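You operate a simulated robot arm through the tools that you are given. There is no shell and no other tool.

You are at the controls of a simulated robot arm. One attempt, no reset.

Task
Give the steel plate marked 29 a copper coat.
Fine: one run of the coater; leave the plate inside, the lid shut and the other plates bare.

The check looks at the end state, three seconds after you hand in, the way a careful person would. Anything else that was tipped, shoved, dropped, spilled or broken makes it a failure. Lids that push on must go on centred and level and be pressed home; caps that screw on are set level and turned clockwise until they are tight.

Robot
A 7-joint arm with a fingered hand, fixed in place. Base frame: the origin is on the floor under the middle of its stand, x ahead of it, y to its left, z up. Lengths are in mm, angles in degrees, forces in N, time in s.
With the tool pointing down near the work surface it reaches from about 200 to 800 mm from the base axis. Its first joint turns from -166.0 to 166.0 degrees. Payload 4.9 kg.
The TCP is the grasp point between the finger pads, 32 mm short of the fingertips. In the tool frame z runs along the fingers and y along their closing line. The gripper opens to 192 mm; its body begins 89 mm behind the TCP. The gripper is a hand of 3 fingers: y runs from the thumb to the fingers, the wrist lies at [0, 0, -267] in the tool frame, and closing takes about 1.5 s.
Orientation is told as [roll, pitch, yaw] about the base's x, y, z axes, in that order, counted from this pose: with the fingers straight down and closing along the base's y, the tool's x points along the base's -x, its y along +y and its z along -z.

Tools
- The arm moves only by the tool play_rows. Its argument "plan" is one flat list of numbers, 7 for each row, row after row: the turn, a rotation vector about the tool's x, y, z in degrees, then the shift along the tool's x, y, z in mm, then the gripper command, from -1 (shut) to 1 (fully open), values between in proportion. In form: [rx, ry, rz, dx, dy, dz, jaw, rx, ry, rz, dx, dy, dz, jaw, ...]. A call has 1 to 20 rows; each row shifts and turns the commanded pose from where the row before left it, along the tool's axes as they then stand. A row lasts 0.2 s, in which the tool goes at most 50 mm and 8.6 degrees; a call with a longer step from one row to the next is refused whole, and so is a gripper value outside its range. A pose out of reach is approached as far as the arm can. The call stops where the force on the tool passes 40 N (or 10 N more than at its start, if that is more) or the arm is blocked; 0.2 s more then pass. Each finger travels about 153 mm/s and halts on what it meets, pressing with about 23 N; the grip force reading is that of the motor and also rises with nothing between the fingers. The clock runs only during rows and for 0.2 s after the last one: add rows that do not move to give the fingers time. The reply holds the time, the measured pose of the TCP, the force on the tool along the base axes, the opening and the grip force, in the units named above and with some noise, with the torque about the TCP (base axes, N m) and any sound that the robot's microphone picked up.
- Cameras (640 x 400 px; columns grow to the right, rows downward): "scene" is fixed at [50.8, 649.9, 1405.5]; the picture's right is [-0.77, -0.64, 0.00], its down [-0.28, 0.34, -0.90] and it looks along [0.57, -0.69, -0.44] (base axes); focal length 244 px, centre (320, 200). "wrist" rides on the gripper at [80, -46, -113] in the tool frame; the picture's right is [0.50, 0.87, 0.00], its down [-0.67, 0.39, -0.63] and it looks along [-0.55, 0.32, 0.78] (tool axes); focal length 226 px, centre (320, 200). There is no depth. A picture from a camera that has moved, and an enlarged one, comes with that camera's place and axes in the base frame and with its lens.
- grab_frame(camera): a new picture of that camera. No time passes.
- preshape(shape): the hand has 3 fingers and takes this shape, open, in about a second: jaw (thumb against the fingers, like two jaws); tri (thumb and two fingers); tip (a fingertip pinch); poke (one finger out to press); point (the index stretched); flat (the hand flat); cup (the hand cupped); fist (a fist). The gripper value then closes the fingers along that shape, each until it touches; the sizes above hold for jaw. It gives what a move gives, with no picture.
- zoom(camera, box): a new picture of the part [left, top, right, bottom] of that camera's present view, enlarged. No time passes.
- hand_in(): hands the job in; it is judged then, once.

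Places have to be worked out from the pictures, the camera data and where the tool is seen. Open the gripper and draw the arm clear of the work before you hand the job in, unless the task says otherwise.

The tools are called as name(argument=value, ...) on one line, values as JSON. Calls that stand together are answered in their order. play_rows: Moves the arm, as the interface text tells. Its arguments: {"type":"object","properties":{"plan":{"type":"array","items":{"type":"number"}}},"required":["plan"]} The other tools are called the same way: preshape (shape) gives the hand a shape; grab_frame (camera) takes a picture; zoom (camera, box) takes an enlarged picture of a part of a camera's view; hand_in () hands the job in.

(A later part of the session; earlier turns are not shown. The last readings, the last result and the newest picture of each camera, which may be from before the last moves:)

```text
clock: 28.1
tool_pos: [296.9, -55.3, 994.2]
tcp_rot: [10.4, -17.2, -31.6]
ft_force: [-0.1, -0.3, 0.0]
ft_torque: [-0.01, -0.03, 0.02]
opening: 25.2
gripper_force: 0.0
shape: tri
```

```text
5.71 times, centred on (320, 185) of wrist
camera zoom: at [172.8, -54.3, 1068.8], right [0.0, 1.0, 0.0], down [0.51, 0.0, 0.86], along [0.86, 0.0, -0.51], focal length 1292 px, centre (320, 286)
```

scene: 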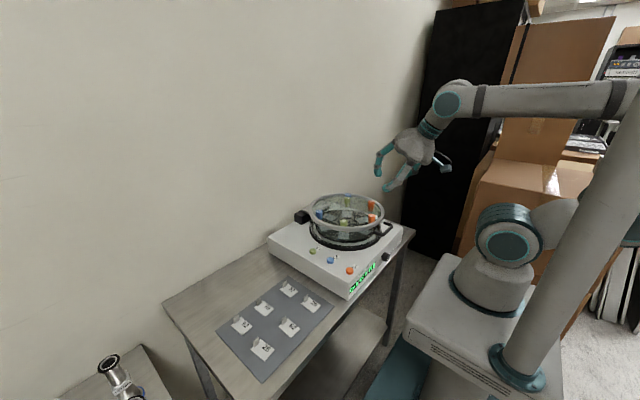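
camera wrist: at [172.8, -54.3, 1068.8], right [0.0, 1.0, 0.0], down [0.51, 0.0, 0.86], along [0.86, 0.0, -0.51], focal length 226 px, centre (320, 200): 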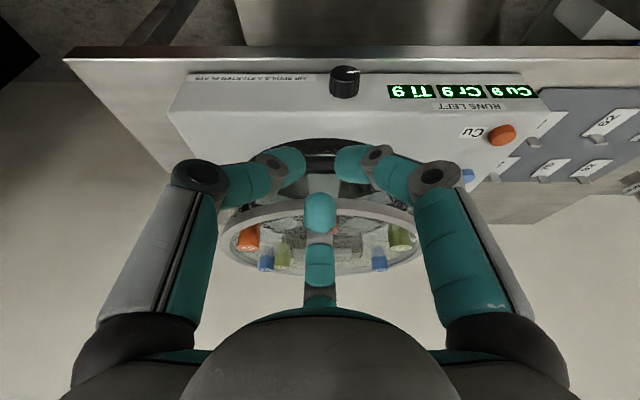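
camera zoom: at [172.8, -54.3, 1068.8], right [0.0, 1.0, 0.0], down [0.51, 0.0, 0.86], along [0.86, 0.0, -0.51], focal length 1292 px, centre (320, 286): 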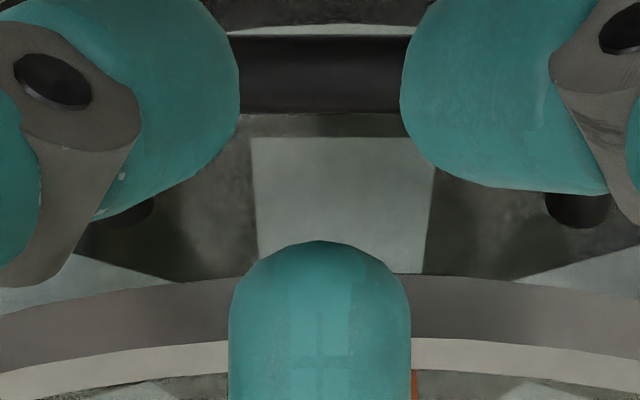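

The ring overhangs the gap: its front edge is at x≈358, z≈955 to 968, so a fingertip dropped in from above would be too tight. Instead I'll hook the bar from below in front using "poke". With the thumb on the -x side and the hand tilted about 25°, its distal link points under the bar. I'll retreat, untilt and turn to yaw -90.

play_rows(plan=[0, 0, 0, 0, 0, -35, -0.731, 0, 0, 0, 0, 0, -35, -0.731, 3.42, 5.92, 0, 0, 0, 0, -0.731, 3.42, 5.92, 0, 0, 0, 0, -0.731, 3.42, 5.92, 0, 0, 0, 0, -0.731, 0, 0, 8.571, 0, 0, 0, -0.731, 0, 0, 8.571, 0, 0, 0, -0.731, 0, 0, 8.571, 0, 0, 0, -0.731, 0, 0, 8.571, 0, 0, 0, -0.731, 0, 0, 8.571, 0, 0, 0, -0.731, 0, 0, 8.571, 0, 0, 0, -0.731, 0, 0, 8.571, 0, 0, 0, -0.731])

preshape(shape="poke")

grab_frame(camera="scene")

```text
clock: 30.7
tool_pos: [274.3, -53.9, 1060.1]
tcp_rot: [-0.5, 0.0, -90.1]
ft_force: [-0.2, 0.7, 0.4]
ft_torque: [-0.01, -0.02, -0.01]
opening: 25.1
gripper_force: 0.0
shape: tri
```

```text
clock: 31.6
tool_pos: [274.6, -54.6, 1061.1]
tcp_rot: [-0.5, 0.0, -89.9]
ft_force: [-0.1, 0.5, 0.0]
ft_torque: [-0.02, 0.0, 0.03]
opening: 0.1
gripper_force: 0.0
shape: poke
```

```text
taken
```

scene: 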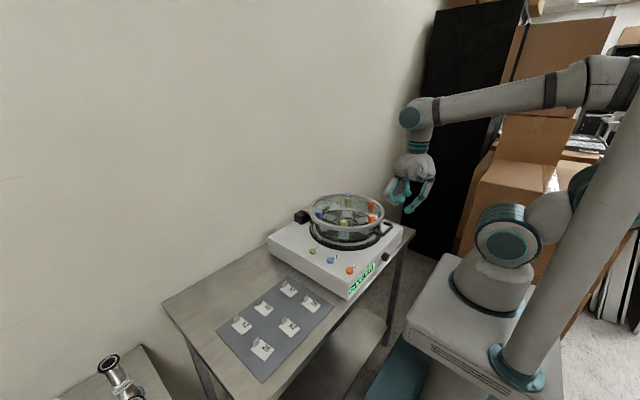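

Yaw -90 was reached and the poke shape is set. I'll hold with gripper value 1 to check the shape stays, then tilt 25°.

play_rows(plan=[0, 0, 0, 0, 0, 0, 1, -8.333, 0, 0, 0, 0, 0, 1, -8.333, 0, 0, 0, 0, 0, 1, -8.333, 0, 0, 0, 0, 0, 1])

zoom(camera="scene", box=[350, 130, 460, 240])

grab_frame(camera="wrist")

```text
clock: 32.6
tool_pos: [274.8, -54.8, 1058.4]
tcp_rot: [24.6, 0.0, -90.0]
ft_force: [0.2, 0.2, 0.4]
ft_torque: [-0.04, -0.02, 0.01]
opening: 0.0
gripper_force: 0.0
shape: poke
```

```text
3.64 times, centred on (405, 185) of scene
camera zoom: at [50.8, 649.9, 1405.5], right [-0.77, -0.64, 0.0], down [-0.28, 0.34, -0.9], along [0.57, -0.69, -0.44], focal length 888 px, centre (11, 254)
```

zoom: 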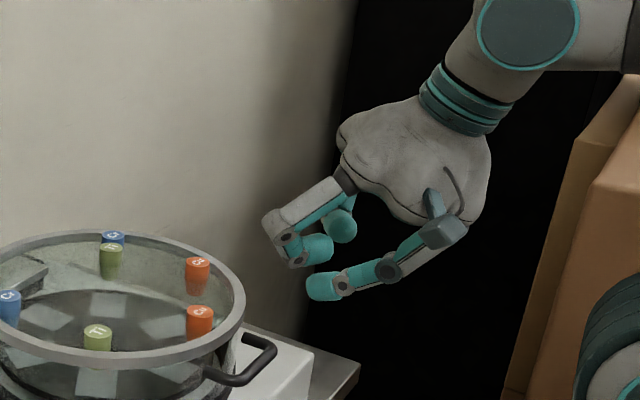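

```text
taken
camera wrist: at [186.3, 25.5, 1143.3], right [0.79, 0.5, 0.36], down [0.09, -0.67, 0.74], along [0.61, -0.55, -0.57], focal length 226 px, centre (320, 200)
```

wrist: 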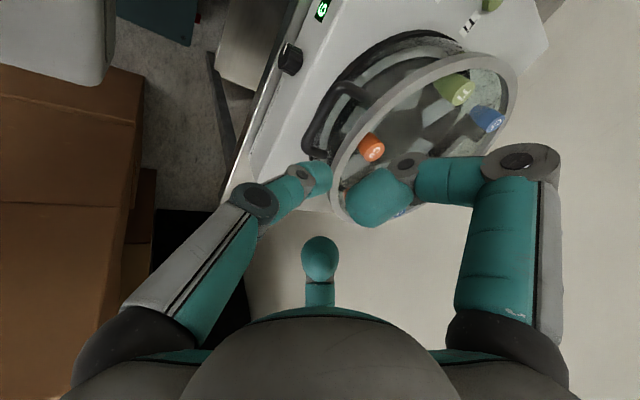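

The poke shape holds at value 1 and the thumb makes a hook. I'll zoom in to measure the thumb tip relative to the TCP before approaching.

zoom(camera="scene", box=[390, 180, 440, 225])

zoom(camera="wrist", box=[240, 60, 400, 240])

```text
8.89 times, centred on (415, 202) of scene
camera zoom: at [50.8, 649.9, 1405.5], right [-0.77, -0.64, 0.0], down [-0.28, 0.34, -0.9], along [0.57, -0.69, -0.44], focal length 2171 px, centre (-524, 178)
```

zoom: 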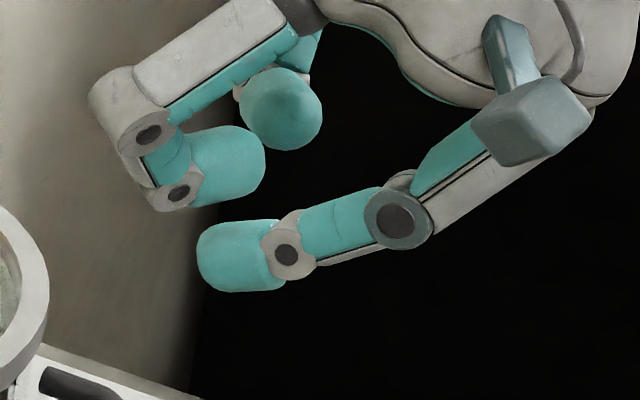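

```text
2.22 times, centred on (320, 150) of wrist
camera zoom: at [186.3, 25.5, 1143.3], right [0.79, 0.5, 0.36], down [0.09, -0.67, 0.74], along [0.61, -0.55, -0.57], focal length 502 px, centre (320, 311)
```

zoom: 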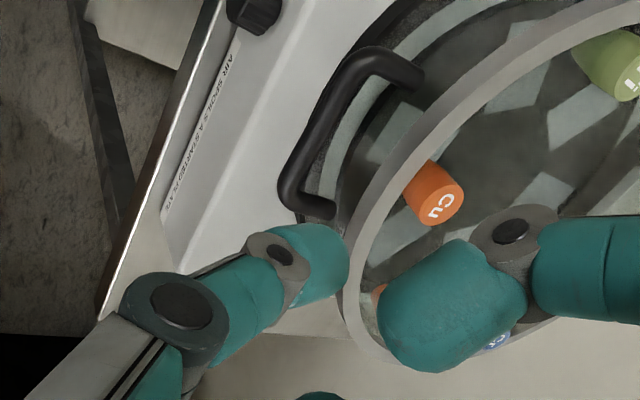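

The thumb tip centre is about 27 mm ahead of the TCP, close to the tool axis. I'll reduce the tilt to 10° and come down in front of the handle, with the tip near (286, -49, 910) and below the bar.

play_rows(plan=[7.3, 0, 0, 0, 0, 0, 1, 7.3, 0, 0, 0, 0, 0, 1, 0, 0, 0, 1.2, -3.3, 24.2, 1, 0, 0, 0, 1.2, -3.3, 24.2, 1, 0, 0, 0, 1.2, -3.3, 24.2, 1, 0, 0, 0, 1.2, -3.3, 24.2, 1, 0, 0, 0, 1.2, -3.3, 24.2, 1])

zoom(camera="scene", box=[365, 195, 435, 265])

grab_frame(camera="wrist")

```text
clock: 34.2
tool_pos: [279.0, -49.1, 937.1]
tcp_rot: [9.9, -0.1, -90.1]
ft_force: [0.1, 0.6, 0.5]
ft_torque: [0.03, -0.03, -0.02]
opening: 0.1
gripper_force: 0.2
shape: poke
```

```text
5.71 times, centred on (400, 230) of scene
camera zoom: at [50.8, 649.9, 1405.5], right [-0.77, -0.64, 0.0], down [-0.28, 0.34, -0.9], along [0.57, -0.69, -0.44], focal length 1396 px, centre (-137, 29)
```

zoom: 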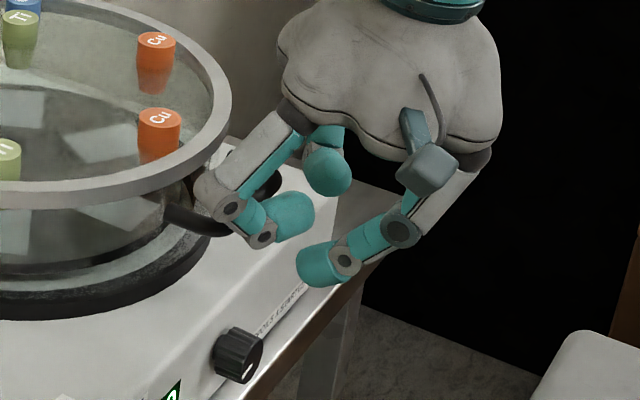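

```text
taken
camera wrist: at [213.7, 31.7, 1041.6], right [0.85, 0.5, 0.15], down [0.27, -0.67, 0.69], along [0.44, -0.55, -0.71], focal length 226 px, centre (320, 200)
```

wrist: 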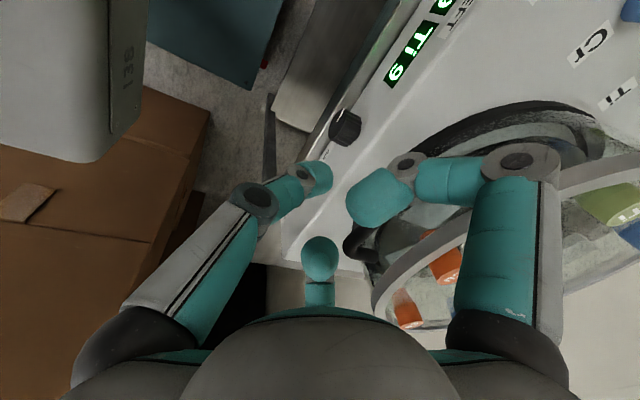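

The hook is in front of and below the handle, and the curled fingers clear it. I'll slide forward 31 mm under the bar and restore the 20° tilt.

play_rows(plan=[0, 0, 0, 0, 8, 0.4, 1, 0, 0, 0, 0, 8, 0.4, 1, 0, 0, 0, 0, 8, 0.4, 1, 0, 0, 0, 0, 7.8, 0.4, 1, -5, 0, 0, 0, 0, 0, 1, -5, 0, 0, 0, 0, 0, 1])

zoom(camera="scene", box=[365, 195, 435, 265])

grab_frame(camera="wrist")

```text
clock: 35.6
tool_pos: [311.1, -48.6, 941.3]
tcp_rot: [19.9, -0.1, -90.0]
ft_force: [-1.1, 0.1, -0.7]
ft_torque: [-0.03, -0.02, -0.02]
opening: 0.0
gripper_force: 0.1
shape: poke
```

```text
5.71 times, centred on (400, 230) of scene
camera zoom: at [50.8, 649.9, 1405.5], right [-0.77, -0.64, 0.0], down [-0.28, 0.34, -0.9], along [0.57, -0.69, -0.44], focal length 1396 px, centre (-137, 29)
```

zoom: 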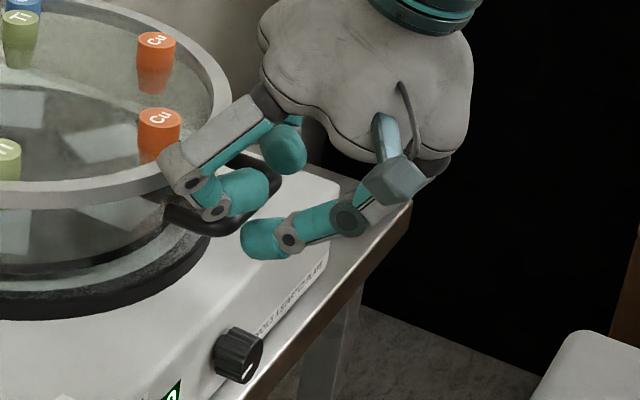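

```text
taken
camera wrist: at [229.4, 31.8, 1031.5], right [0.81, 0.5, 0.3], down [0.15, -0.67, 0.73], along [0.56, -0.55, -0.62], focal length 226 px, centre (320, 200)
```

wrist: 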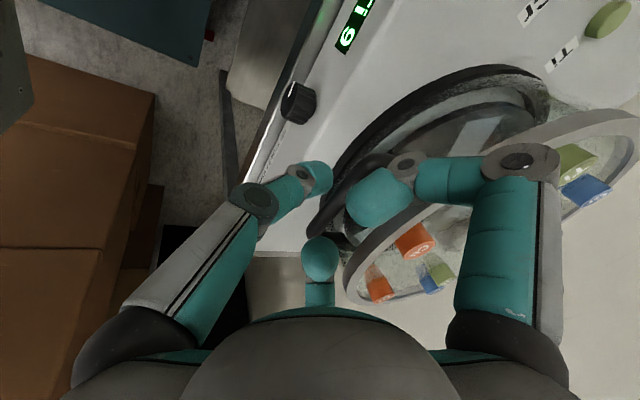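

There are no contact forces yet. I'll zoom in to check the thumb tip against the bar.

zoom(camera="wrist", box=[260, 120, 400, 250])

zoom(camera="scene", box=[380, 210, 415, 240])

```text
3.08 times, centred on (330, 185) of wrist
camera zoom: at [229.4, 31.8, 1031.5], right [0.81, 0.5, 0.3], down [0.15, -0.67, 0.73], along [0.56, -0.55, -0.62], focal length 696 px, centre (289, 246)
```

zoom: 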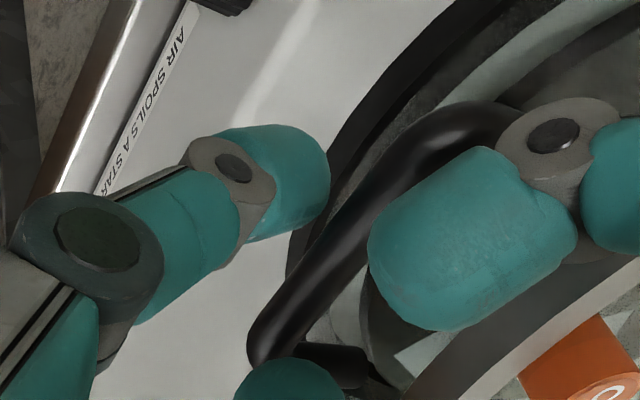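

```text
13.33 times, centred on (398, 225) of scene
camera zoom: at [50.8, 649.9, 1405.5], right [-0.77, -0.64, 0.0], down [-0.28, 0.34, -0.9], along [0.57, -0.69, -0.44], focal length 3256 px, centre (-713, -133)
```

zoom: 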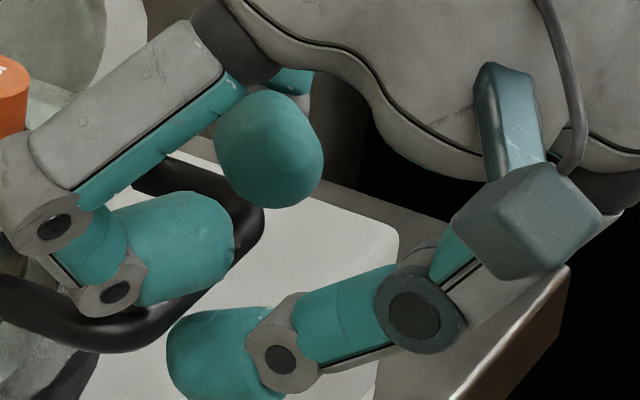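

The images confirm the bar at about (326, 940), with the thumb tip centre under it at (322, 917). I'll nudge forward 4 mm, lift 10 mm and watch the force.

play_rows(plan=[0, 0, 0, 0, 3.76, 1.37, 1, 0, 0, 0, 0, 1.71, -4.7, 1, 0, 0, 0, 0, 1.71, -4.7, 1, 0, 0, 0, 0, 0, 0, 1])

zoom(camera="scene", box=[290, 170, 430, 270])

```text
clock: 36.6
tool_pos: [314.4, -49.1, 950.7]
tcp_rot: [19.8, 0.0, -90.0]
ft_force: [-0.7, 0.0, -4.7]
ft_torque: [0.04, 0.04, -0.02]
opening: 0.0
gripper_force: 0.1
shape: poke
```

```text
4.00 times, centred on (360, 220) of scene
camera zoom: at [50.8, 649.9, 1405.5], right [-0.77, -0.64, 0.0], down [-0.28, 0.34, -0.9], along [0.57, -0.69, -0.44], focal length 977 px, centre (160, 120)
```

zoom: 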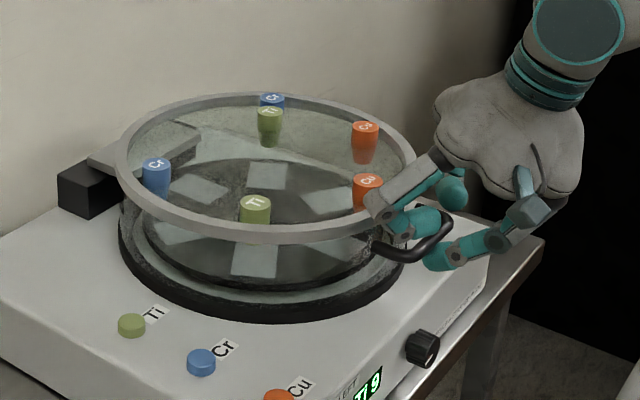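

The force shows about 5 N of lid weight on the hook, so the lid is lifting. I'll follow the hinge arc to about 10° and check.

play_rows(plan=[0, 0, 0, 0, 5.15, -8.02, 1, 0, 0, 0, 0, 5.15, -8.02, 1, 0, 0, 0, 0, 5.15, -8.02, 1, 0, 0, 0, 0, 5.15, -8.02, 1, 0, 0, 0, 0, 5.15, -8.02, 1, 0, 0, 0, 0, 5.15, -8.02, 1])

zoom(camera="scene", box=[290, 150, 430, 250])

zoom(camera="wrist", box=[240, 80, 420, 260])

```text
clock: 38.0
tool_pos: [327.6, -47.7, 1008.7]
tcp_rot: [19.9, -0.1, -90.1]
ft_force: [-5.0, -1.1, -2.9]
ft_torque: [-0.03, 0.06, 0.03]
opening: 0.0
gripper_force: 0.1
shape: poke
```

```text
4.00 times, centred on (360, 200) of scene
camera zoom: at [50.8, 649.9, 1405.5], right [-0.77, -0.64, 0.0], down [-0.28, 0.34, -0.9], along [0.57, -0.69, -0.44], focal length 977 px, centre (160, 200)
```

zoom: 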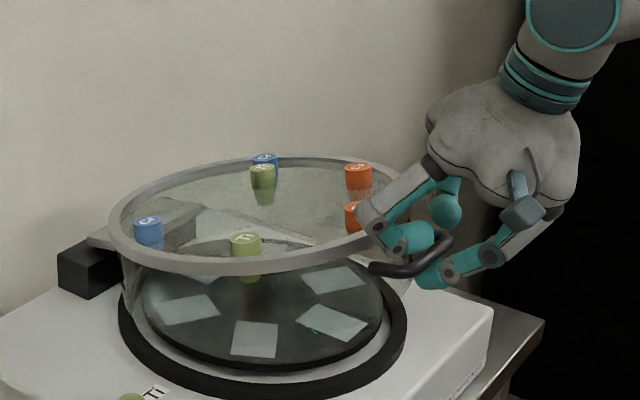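

```text
2.22 times, centred on (330, 170) of wrist
camera zoom: at [246.7, 33.0, 1098.4], right [0.81, 0.5, 0.3], down [0.15, -0.67, 0.73], along [0.56, -0.55, -0.62], focal length 502 px, centre (298, 267)
```

zoom: 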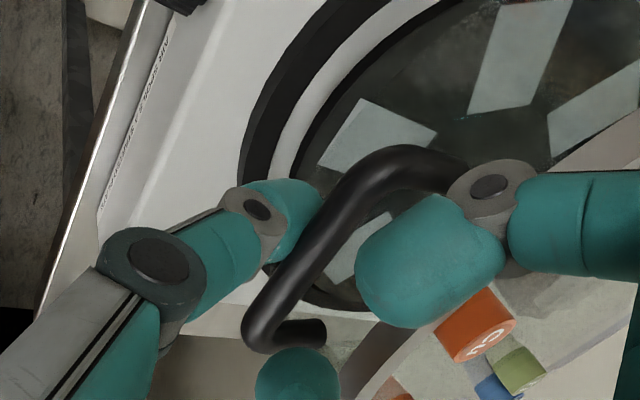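

The lid (a glass bell with the turntable inside) is lifting cleanly and the bar is resting on the hooked thumb. I'll continue along the arc to about 20°.

play_rows(plan=[0, 0, 0, 0, 6.84, -7.49, 1, 0, 0, 0, 0, 6.84, -7.49, 1, 0, 0, 0, 0, 6.84, -7.49, 1, 0, 0, 0, 0, 6.84, -7.49, 1, 0, 0, 0, 0, 6.84, -7.49, 1, 0, 0, 0, 0, 6.84, -7.49, 1])

grab_frame(camera="scene")

zoom(camera="wrist", box=[240, 80, 420, 260])

```text
clock: 39.4
tool_pos: [351.5, -50.1, 1063.4]
tcp_rot: [19.8, 0.0, -90.0]
ft_force: [-3.6, 1.7, -2.6]
ft_torque: [0.03, 0.08, 0.0]
opening: 0.1
gripper_force: 0.0
shape: poke
```

```text
taken
```

scene: 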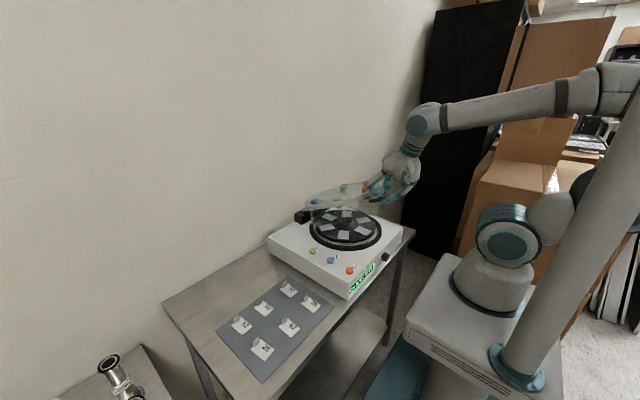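

```text
2.22 times, centred on (330, 170) of wrist
camera zoom: at [269.9, 30.5, 1154.8], right [0.81, 0.5, 0.29], down [0.15, -0.67, 0.73], along [0.56, -0.55, -0.62], focal length 502 px, centre (298, 267)
```

zoom: 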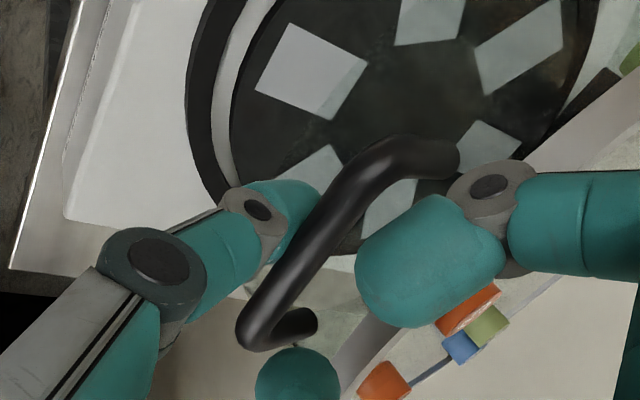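

It's stable and the bar stays well seated on the thumb. I'll continue to about 40°.

play_rows(plan=[0, 0, 0, 0, 8.28, -6.75, 1, 0, 0, 0, 0, 8.28, -6.75, 1, 0, 0, 0, 0, 8.28, -6.75, 1, 0, 0, 0, 0, 8.28, -6.75, 1, 0, 0, 0, 0, 8.28, -6.75, 1, 0, 0, 0, 0, 8.28, -6.75, 1, 0, 0, 0, 0, 9.3, -4.92, 1, 0, 0, 0, 0, 9.3, -4.92, 1, 0, 0, 0, 0, 9.3, -4.92, 1, 0, 0, 0, 0, 9.3, -4.92, 1, 0, 0, 0, 0, 9.3, -4.92, 1, 0, 0, 0, 0, 9.3, -4.92, 1])

grab_frame(camera="scene")

zoom(camera="wrist", box=[240, 80, 420, 260])

```text
clock: 42.0
tool_pos: [425.4, -48.3, 1165.4]
tcp_rot: [19.9, 0.0, -89.9]
ft_force: [-2.8, 0.6, -1.8]
ft_torque: [-0.02, 0.06, 0.01]
opening: 0.0
gripper_force: 0.0
shape: poke
```

```text
taken
```

scene: 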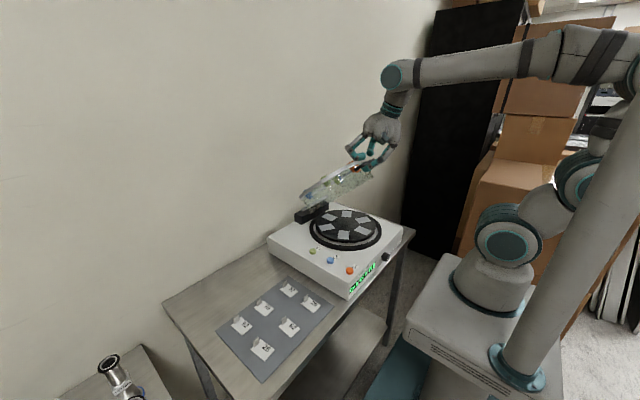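

```text
2.22 times, centred on (330, 170) of wrist
camera zoom: at [344.3, 32.3, 1255.3], right [0.81, 0.5, 0.29], down [0.15, -0.67, 0.73], along [0.56, -0.55, -0.62], focal length 502 px, centre (298, 267)
```

zoom: 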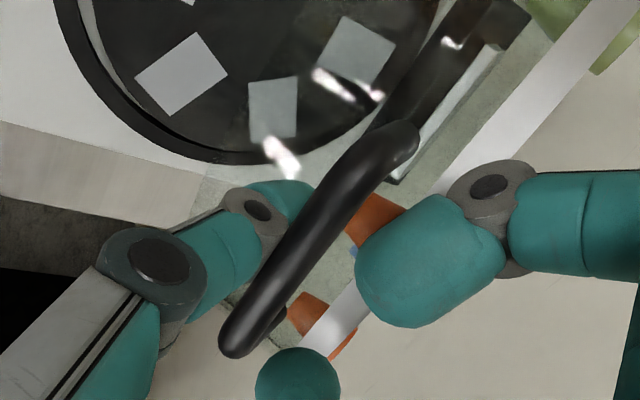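

Force is dropping as expected and the bar is still on the thumb. I'll continue to about 60°, letting the hand trail slightly.

play_rows(plan=[0, 0, 0, 0, 9.41, -3.42, 1, 0, 0, 0, 0, 9.41, -3.42, 1, 0, 0, 0, 0, 9.41, -3.42, 1, 0, 0, 0, 0, 9.41, -3.42, 1, 0, 0, 0, 0, 9.41, -3.42, 1, 0, 0, 0, 0, 9.41, -3.42, 1, 0, 0, 0, 0, 10.23, -1.51, 1, 0, 0, 0, 0, 10.23, -1.51, 1, 0, 0, 0, 0, 10.23, -1.51, 1, 0, 0, 0, 0, 10.23, -1.51, 1, 0, 0, 0, 0, 10.23, -1.51, 1, 0, 0, 0, 0, 10.23, -1.51, 1])

zoom(camera="scene", box=[260, 60, 440, 240])

zoom(camera="wrist", box=[220, 80, 440, 260])

```text
clock: 44.3
tool_pos: [511.8, -52.3, 1231.9]
tcp_rot: [20.6, 0.0, -90.0]
ft_force: [-8.8, 2.5, 15.3]
ft_torque: [0.09, 0.07, 0.03]
opening: 0.0
gripper_force: 0.0
shape: poke
stopped in row 11: the force on the tool passed its limit at 40 N (the readings are from after the stop); the commanded pose is now the measured one
```

```text
2.22 times, centred on (350, 150) of scene
camera zoom: at [50.8, 649.9, 1405.5], right [-0.77, -0.64, 0.0], down [-0.28, 0.34, -0.9], along [0.57, -0.69, -0.44], focal length 543 px, centre (253, 311)
```

zoom: 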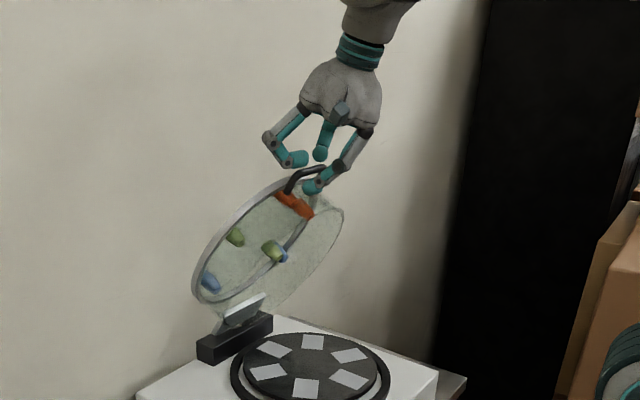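

```text
2.22 times, centred on (330, 170) of wrist
camera zoom: at [429.3, 29.7, 1321.5], right [0.81, 0.5, 0.3], down [0.14, -0.67, 0.73], along [0.57, -0.55, -0.62], focal length 502 px, centre (298, 267)
```

zoom: 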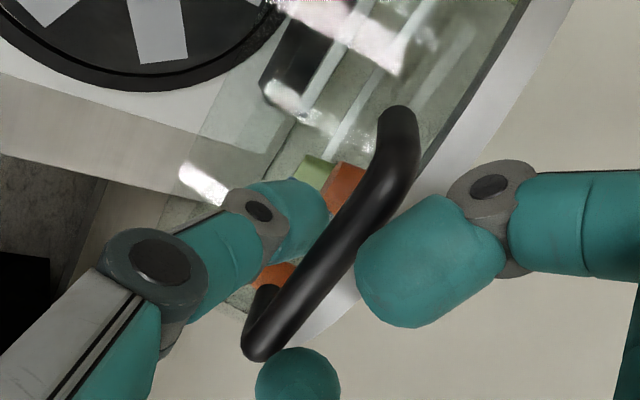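

The stop came from the thumb tip bottoming against the bell wall inside the loop: the residual force points straight out from the wall. The lid is at about 58°. I'll back out a little, level the hand towards 10° tilt and keep pushing along the arc.

play_rows(plan=[0, 0, 0, 0, -1.28, -7.96, 1, 0, 0, 0, 0, 11.12, -1.16, 1, 5.3, 0, 0, 0, 0, 0, 1, 5.3, 0, 0, 0, 0, 0, 1, 0, 0, 0, 0, 11.7, 0.54, 1])

zoom(camera="scene", box=[260, 60, 440, 240])

zoom(camera="wrist", box=[220, 80, 440, 260])

```text
clock: 45.5
tool_pos: [529.1, -50.4, 1242.7]
tcp_rot: [9.6, 0.0, -90.0]
ft_force: [-2.4, -0.2, -1.1]
ft_torque: [0.01, 0.02, 0.01]
opening: 0.3
gripper_force: 0.1
shape: poke
```

```text
2.22 times, centred on (350, 150) of scene
camera zoom: at [50.8, 649.9, 1405.5], right [-0.77, -0.64, 0.0], down [-0.28, 0.34, -0.9], along [0.57, -0.69, -0.44], focal length 543 px, centre (253, 311)
```

zoom: 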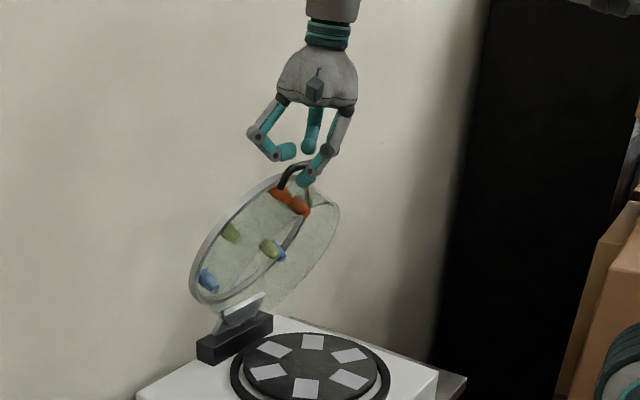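

```text
2.22 times, centred on (330, 170) of wrist
camera zoom: at [465.4, 30.1, 1346.3], right [0.85, 0.5, 0.14], down [0.28, -0.67, 0.69], along [0.44, -0.55, -0.71], focal length 502 px, centre (298, 267)
```

zoom: 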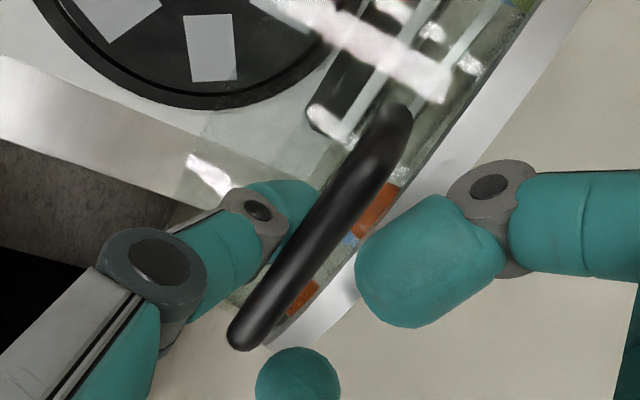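

The force is small and the lid is at about 62°. I'll level the hand fully and push on to about 70°.

play_rows(plan=[0, 0, 0, 0, 8.55, -2.6, 1, 0, 0, 0, 0, 8.55, -2.6, 1, 4.8, 0, 0, 0, 0, 0, 1, 4.8, 0, 0, 0, 0, 0, 1, 0, 0, 0, 0, 9.13, -3.5, 1, 0, 0, 0, 0, 9.13, -3.5, 1, 0, 0, 0, 0, 9.13, -3.5, 1])

zoom(camera="scene", box=[240, 50, 420, 240])

zoom(camera="wrist", box=[220, 80, 440, 260])

```text
clock: 47.1
tool_pos: [573.2, -49.1, 1260.7]
tcp_rot: [-0.1, 0.0, -90.0]
ft_force: [-2.3, -1.9, -2.9]
ft_torque: [-0.01, -0.03, 0.02]
opening: 0.3
gripper_force: 0.1
shape: poke
```

```text
2.11 times, centred on (330, 145) of scene
camera zoom: at [50.8, 649.9, 1405.5], right [-0.77, -0.64, 0.0], down [-0.28, 0.34, -0.9], along [0.57, -0.69, -0.44], focal length 514 px, centre (299, 316)
```

zoom: 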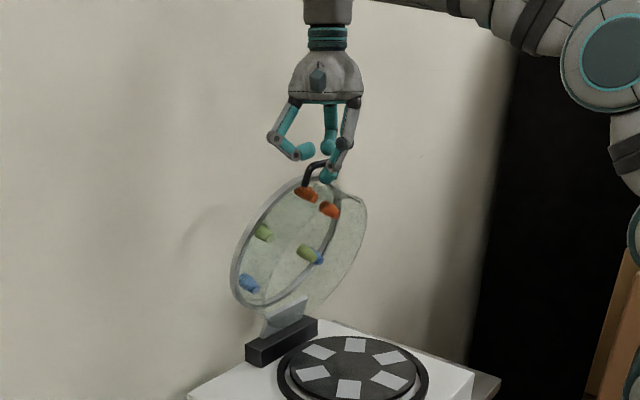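

```text
2.22 times, centred on (330, 170) of wrist
camera zoom: at [528.6, 31.0, 1373.9], right [0.87, 0.5, 0.0], down [0.39, -0.67, 0.63], along [0.32, -0.55, -0.78], focal length 502 px, centre (298, 267)
```

zoom: 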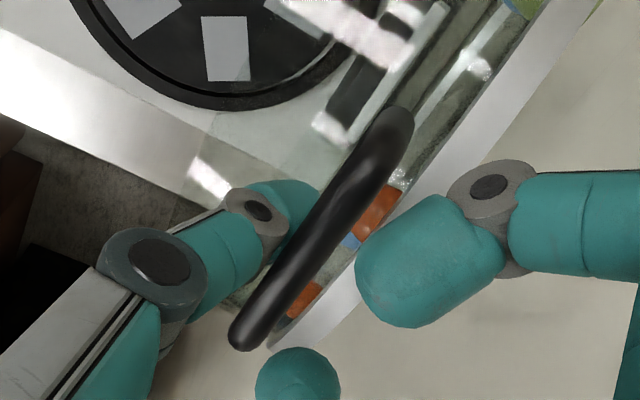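

The lid is at about 70°. I'll push slowly on to about 80° and watch for it going over centre or meeting its stop.

play_rows(plan=[0, 0, 0, 0, 7.4, -1.7, 1, 0, 0, 0, 0, 7.4, -1.7, 1, 0, 0, 0, 0, 7.4, -1.7, 1, 0, 0, 0, 0, 7.4, -1.7, 1, 0, 0, 0, 0, 0, 0, 1])

zoom(camera="scene", box=[240, 50, 420, 240])

zoom(camera="wrist", box=[220, 80, 440, 260])

```text
clock: 48.3
tool_pos: [602.6, -50.5, 1266.2]
tcp_rot: [-0.1, 0.0, -89.9]
ft_force: [-1.4, 0.6, 0.1]
ft_torque: [0.02, 0.02, 0.02]
opening: 0.0
gripper_force: 0.1
shape: poke
```

```text
2.11 times, centred on (330, 145) of scene
camera zoom: at [50.8, 649.9, 1405.5], right [-0.77, -0.64, 0.0], down [-0.28, 0.34, -0.9], along [0.57, -0.69, -0.44], focal length 514 px, centre (299, 316)
```

zoom: 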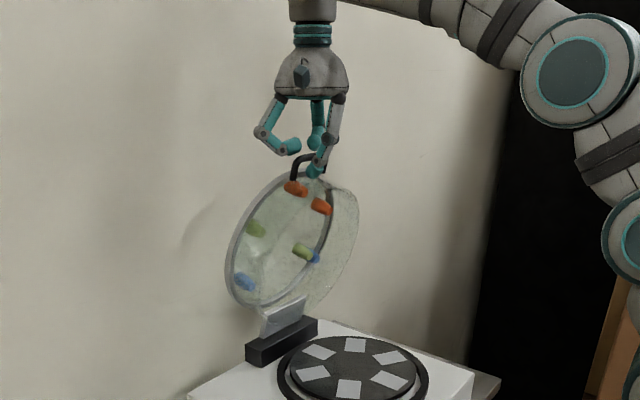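

```text
2.22 times, centred on (330, 170) of wrist
camera zoom: at [557.7, 30.1, 1379.0], right [0.87, 0.5, 0.0], down [0.39, -0.67, 0.63], along [0.31, -0.55, -0.78], focal length 502 px, centre (298, 267)
```

zoom: 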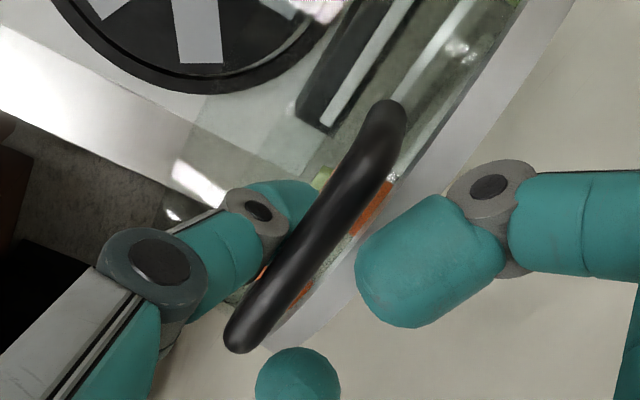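

The force is only about 1.4 N at ~75°, so the lid is near balance. I'll continue slowly.

play_rows(plan=[0, 0, 0, 0, 6, -1, 1, 0, 0, 0, 0, 6, -1, 1, 0, 0, 0, 0, 6, -0.8, 1, 0, 0, 0, 0, 6, -0.6, 1, 0, 0, 0, 0, 6, -0.4, 1, 0, 0, 0, 0, 0, 0, 1])

zoom(camera="scene", box=[240, 50, 420, 240])

zoom(camera="wrist", box=[220, 80, 440, 260])

```text
clock: 49.7
tool_pos: [631.3, -51.2, 1270.5]
tcp_rot: [0.0, 0.0, -90.0]
ft_force: [-1.0, -0.4, 2.3]
ft_torque: [-0.02, -0.01, -0.04]
opening: 0.0
gripper_force: 0.0
shape: poke
```

```text
2.11 times, centred on (330, 145) of scene
camera zoom: at [50.8, 649.9, 1405.5], right [-0.77, -0.64, 0.0], down [-0.28, 0.34, -0.9], along [0.57, -0.69, -0.44], focal length 514 px, centre (299, 316)
```

zoom: 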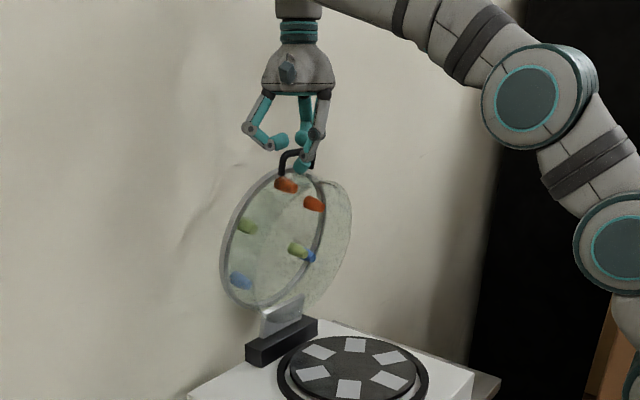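

```text
2.22 times, centred on (330, 170) of wrist
camera zoom: at [585.6, 29.3, 1383.9], right [0.87, 0.5, 0.0], down [0.39, -0.67, 0.63], along [0.32, -0.55, -0.78], focal length 502 px, centre (298, 267)
```

zoom: 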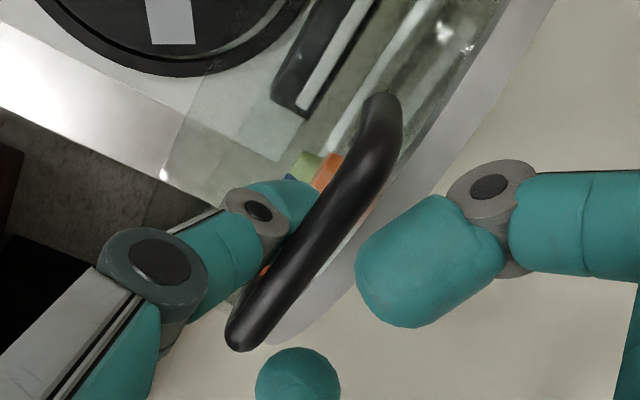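

The lid is at about 80° and still touching the thumb lightly. I'll continue toward 85–90°, raising slightly to keep off the wall.

play_rows(plan=[0, 0, 0, 0, 6, -1, 1, 0, 0, 0, 0, 6, -1, 1, 0, 0, 0, 0, 6, -0.6, 1, 0, 0, 0, 0, 6, -0.4, 1, 0, 0, 0, 0, 6, -0.2, 1, 0, 0, 0, 0, 0, 0, 1])

zoom(camera="scene", box=[220, 50, 400, 240])

zoom(camera="wrist", box=[220, 80, 440, 260])

```text
clock: 51.1
tool_pos: [660.6, -51.9, 1274.6]
tcp_rot: [0.2, 0.0, -89.9]
ft_force: [-1.1, 1.7, 17.8]
ft_torque: [-0.01, 0.04, 0.0]
opening: 0.0
gripper_force: 0.1
shape: poke
```

```text
2.11 times, centred on (310, 145) of scene
camera zoom: at [50.8, 649.9, 1405.5], right [-0.77, -0.64, 0.0], down [-0.28, 0.34, -0.9], along [0.57, -0.69, -0.44], focal length 514 px, centre (341, 316)
```

zoom: 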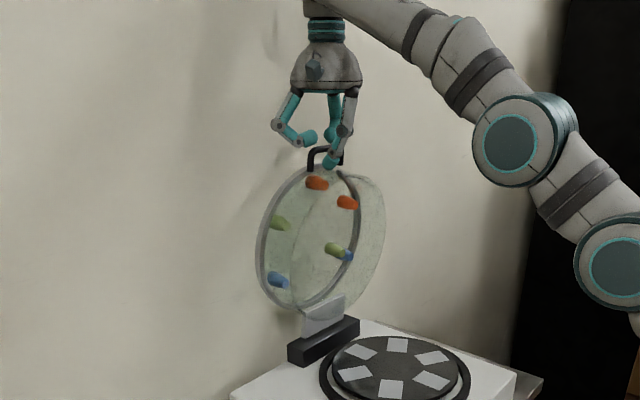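

```text
2.22 times, centred on (330, 170) of wrist
camera zoom: at [615.0, 29.6, 1386.6], right [0.87, 0.5, 0.0], down [0.39, -0.67, 0.63], along [0.32, -0.55, -0.77], focal length 502 px, centre (298, 267)
```

zoom: 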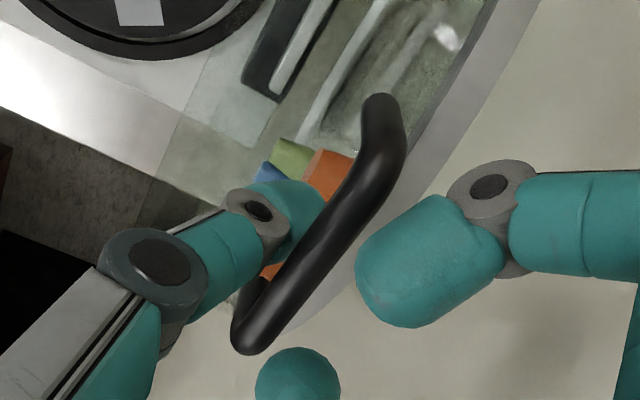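

The +18 N in z means the tip is pressing down on the bell wall. I'll raise 8 mm and see whether the lid stays or keeps leaning back.

play_rows(plan=[0, 0, 0, 0, 0, -4, 1, 0, 0, 0, 0, 0, -4, 1, 0, 0, 0, 0, 0, 0, 1])

zoom(camera="scene", box=[220, 50, 400, 240])

zoom(camera="wrist", box=[220, 80, 440, 260])

```text
clock: 51.9
tool_pos: [660.6, -52.1, 1273.7]
tcp_rot: [-0.2, 0.0, -90.0]
ft_force: [1.1, 0.7, 6.5]
ft_torque: [0.07, -0.07, 0.04]
opening: 0.2
gripper_force: 0.1
shape: poke
out of reach, approached as far as the arm can: row 1
```

```text
2.11 times, centred on (310, 145) of scene
camera zoom: at [50.8, 649.9, 1405.5], right [-0.77, -0.64, 0.0], down [-0.28, 0.34, -0.9], along [0.57, -0.69, -0.44], focal length 514 px, centre (341, 316)
```

zoom: 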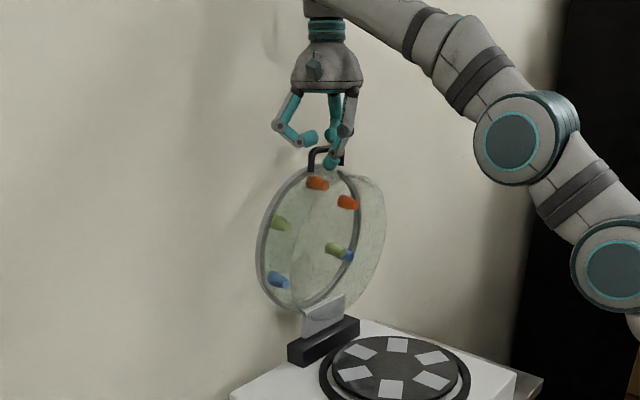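

```text
2.22 times, centred on (330, 170) of wrist
camera zoom: at [614.2, 29.5, 1386.8], right [0.87, 0.5, 0.0], down [0.39, -0.67, 0.63], along [0.31, -0.55, -0.78], focal length 502 px, centre (298, 267)
```

zoom: 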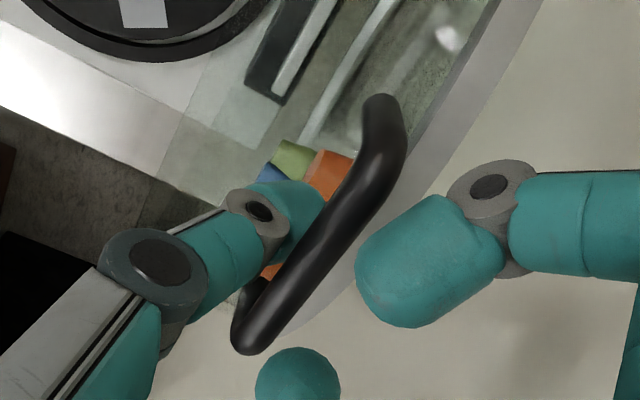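

The arm is at its reach limit here with the tool vertical, so some of that force was strain. I'll test the balance by backing the thumb off 12 mm toward -x to see whether the lid follows.

play_rows(plan=[0, 0, 0, 0, -4, 0, 1, 0, 0, 0, 0, -4, 0, 1, 0, 0, 0, 0, -4, 0, 1, 0, 0, 0, 0, 0, 0, 1])

zoom(camera="scene", box=[220, 50, 400, 240])

zoom(camera="wrist", box=[220, 80, 440, 260])

```text
clock: 52.9
tool_pos: [646.5, -50.2, 1276.2]
tcp_rot: [0.0, 0.0, -89.9]
ft_force: [-0.3, 0.4, -0.6]
ft_torque: [0.03, 0.0, 0.02]
opening: 0.1
gripper_force: 0.0
shape: poke
```

```text
2.11 times, centred on (310, 145) of scene
camera zoom: at [50.8, 649.9, 1405.5], right [-0.77, -0.64, 0.0], down [-0.28, 0.34, -0.9], along [0.57, -0.69, -0.44], focal length 514 px, centre (341, 316)
```

zoom: 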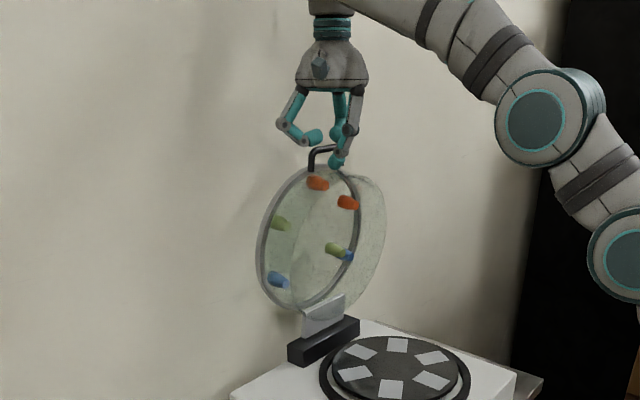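

```text
2.22 times, centred on (330, 170) of wrist
camera zoom: at [602.6, 30.3, 1389.3], right [0.87, 0.5, 0.0], down [0.39, -0.67, 0.63], along [0.32, -0.55, -0.78], focal length 502 px, centre (298, 267)
```

zoom: 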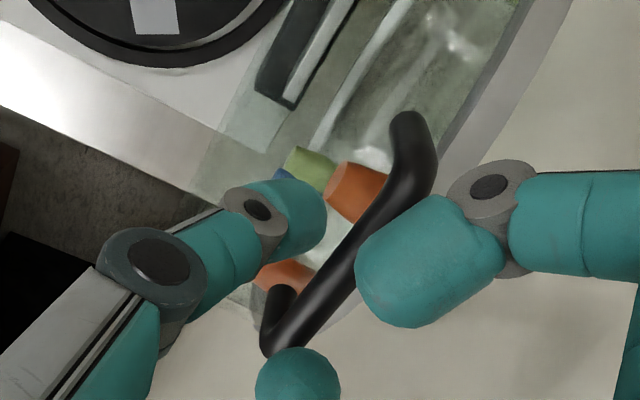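

The lid stayed put when the thumb moved away, so it is resting open. I'll back the hand away from the handle toward -x.

play_rows(plan=[0, 0, 0, 0, -12, 0, 1, 0, 0, 0, 0, -20, 0, 1, 0, 0, 0, 0, -30, 0, 1, 0, 0, 0, 0, -40, 0, 1, 0, 0, 0, 0, -40, 0, 1, 0, 0, 0, 0, -40, 0, 1])

grab_frame(camera="scene")

grab_frame(camera="wrist")

```text
clock: 54.3
tool_pos: [461.9, -52.8, 1271.0]
tcp_rot: [-0.2, 0.0, -90.0]
ft_force: [0.5, 0.6, -1.0]
ft_torque: [-0.01, 0.01, 0.0]
opening: 0.0
gripper_force: 0.1
shape: poke
```

```text
taken
```

scene: 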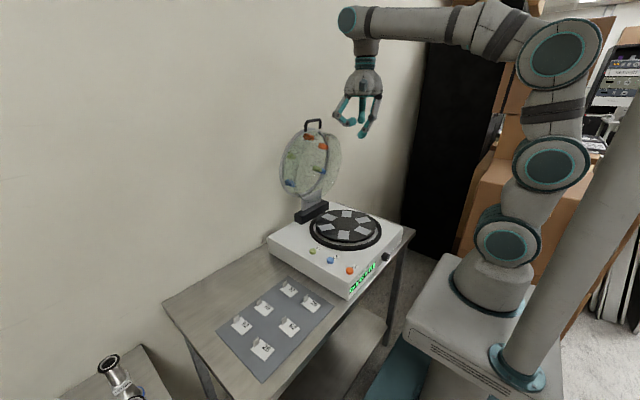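

```text
taken
camera wrist: at [418.1, 27.3, 1383.9], right [0.87, 0.5, 0.0], down [0.39, -0.67, 0.63], along [0.31, -0.55, -0.78], focal length 226 px, centre (320, 200)
```

wrist: 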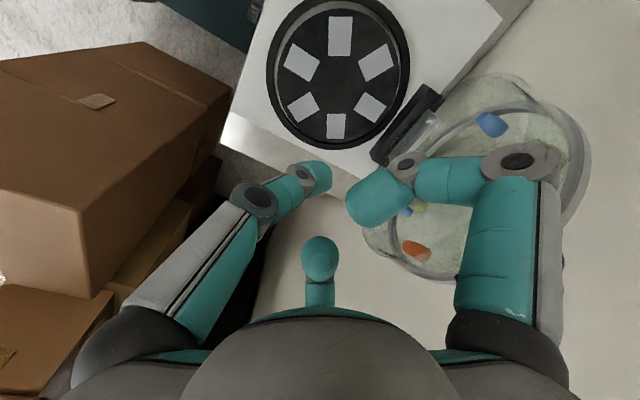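

The lid stands open by itself. I'll zoom in on the open bell to see the sources, and on the turntable to see the seats.

zoom(camera="scene", box=[265, 110, 365, 230])

zoom(camera="scene", box=[290, 195, 400, 265])

zoom(camera="wrist", box=[240, 0, 440, 160])

```text
3.33 times, centred on (315, 170) of scene
camera zoom: at [50.8, 649.9, 1405.5], right [-0.77, -0.64, 0.0], down [-0.28, 0.34, -0.9], along [0.57, -0.69, -0.44], focal length 814 px, centre (337, 300)
```

zoom: 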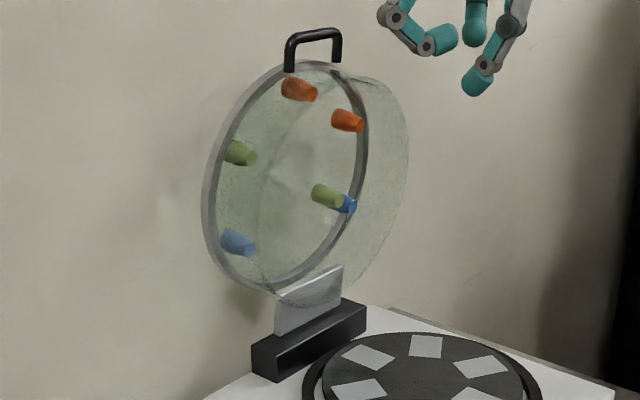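

```text
5.71 times, centred on (345, 230) of scene
camera zoom: at [50.8, 649.9, 1405.5], right [-0.77, -0.64, 0.0], down [-0.28, 0.34, -0.9], along [0.57, -0.69, -0.44], focal length 1396 px, centre (177, 29)
```

zoom: 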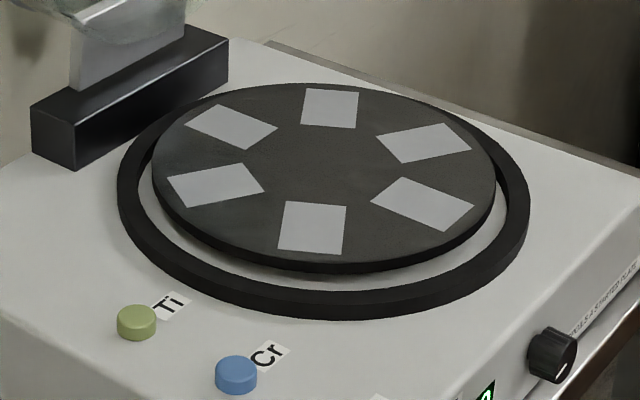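

```text
2.50 times, centred on (340, 80) of wrist
camera zoom: at [418.1, 27.3, 1383.9], right [0.87, 0.5, 0.0], down [0.39, -0.67, 0.63], along [0.31, -0.55, -0.78], focal length 565 px, centre (270, 500)
```

zoom: 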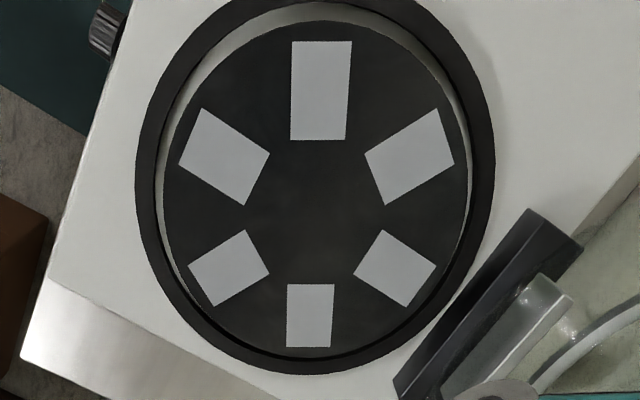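

The seats are plain rectangles (about 55×40 mm, radius ~79 mm) on the turntable, which is centred about (503, -49) at z≈900. The front seat at about (424, -49) sits under the front Cu source. Now I'll reopen the hand, turn to yaw -30 and move above plate 29.

preshape(shape="jaw")

play_rows(plan=[0, 0, -8.571, 0, 0, 0, 1, 0, 0, -8.571, 0, 0, 0, 1, 0, 0, -8.571, 0, 0, 0, 1, 0, 0, -8.571, 0, 0, 0, 1, 0, 0, -8.571, 0, 0, 0, 1, 0, 0, -8.571, 0, 0, 0, 1, 0, 0, -8.571, 0, 0, 0, 1, 0, 0, 0, 21.4, 24.7, 22.1, 1, 0, 0, 0, 21.4, 24.7, 22.1, 1, 0, 0, 0, 21.4, 24.7, 22.1, 1, 0, 0, 0, 21.4, 24.7, 22.1, 1, 0, 0, 0, 21.4, 24.7, 22.1, 1, 0, 0, 0, 21.4, 24.7, 22.1, 1, 0, 0, 0, 21.4, 24.7, 22.1, 1, 0, 0, 0, 21.4, 24.7, 22.1, 1, 0, 0, 0, 21.4, 24.7, 22.1, 1, 0, 0, 0, 21.4, 24.7, 22.1, 1])

grab_frame(camera="wrist")

grab_frame(camera="scene")

```text
clock: 55.2
tool_pos: [463.2, -52.7, 1272.1]
tcp_rot: [-0.2, 0.1, -90.0]
ft_force: [0.5, -0.3, -0.1]
ft_torque: [0.0, -0.02, 0.0]
opening: 191.9
gripper_force: 0.0
shape: jaw
```

```text
clock: 58.8
tool_pos: [405.4, 268.7, 1053.7]
tcp_rot: [0.1, 0.0, -30.1]
ft_force: [0.0, -1.2, -0.6]
ft_torque: [-0.02, 0.02, -0.01]
opening: 191.9
gripper_force: 0.0
shape: jaw
```

```text
taken
camera wrist: at [314.9, 270.5, 1166.1], right [0.0, 1.0, 0.0], down [0.78, 0.0, 0.63], along [0.63, 0.0, -0.78], focal length 226 px, centre (320, 200)
```

wrist: 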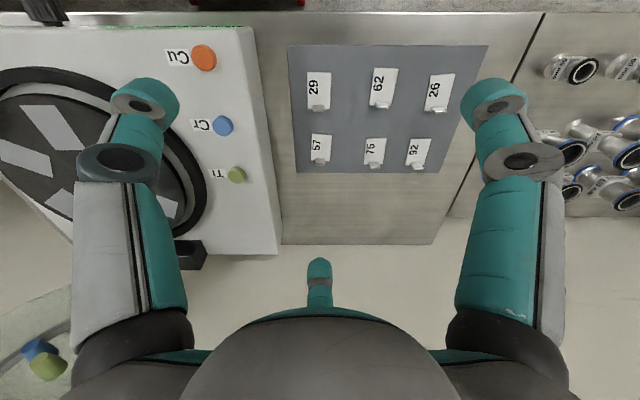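

```text
taken
```

scene: 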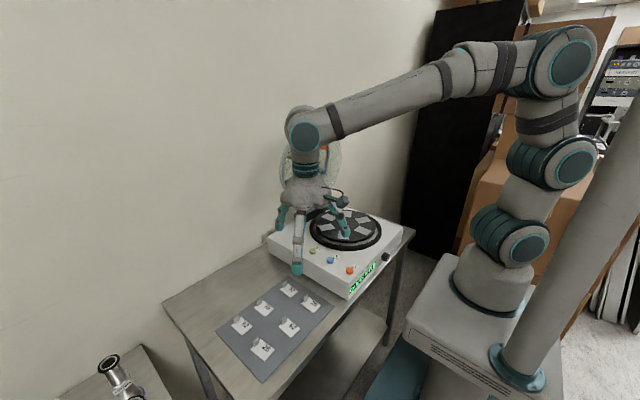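

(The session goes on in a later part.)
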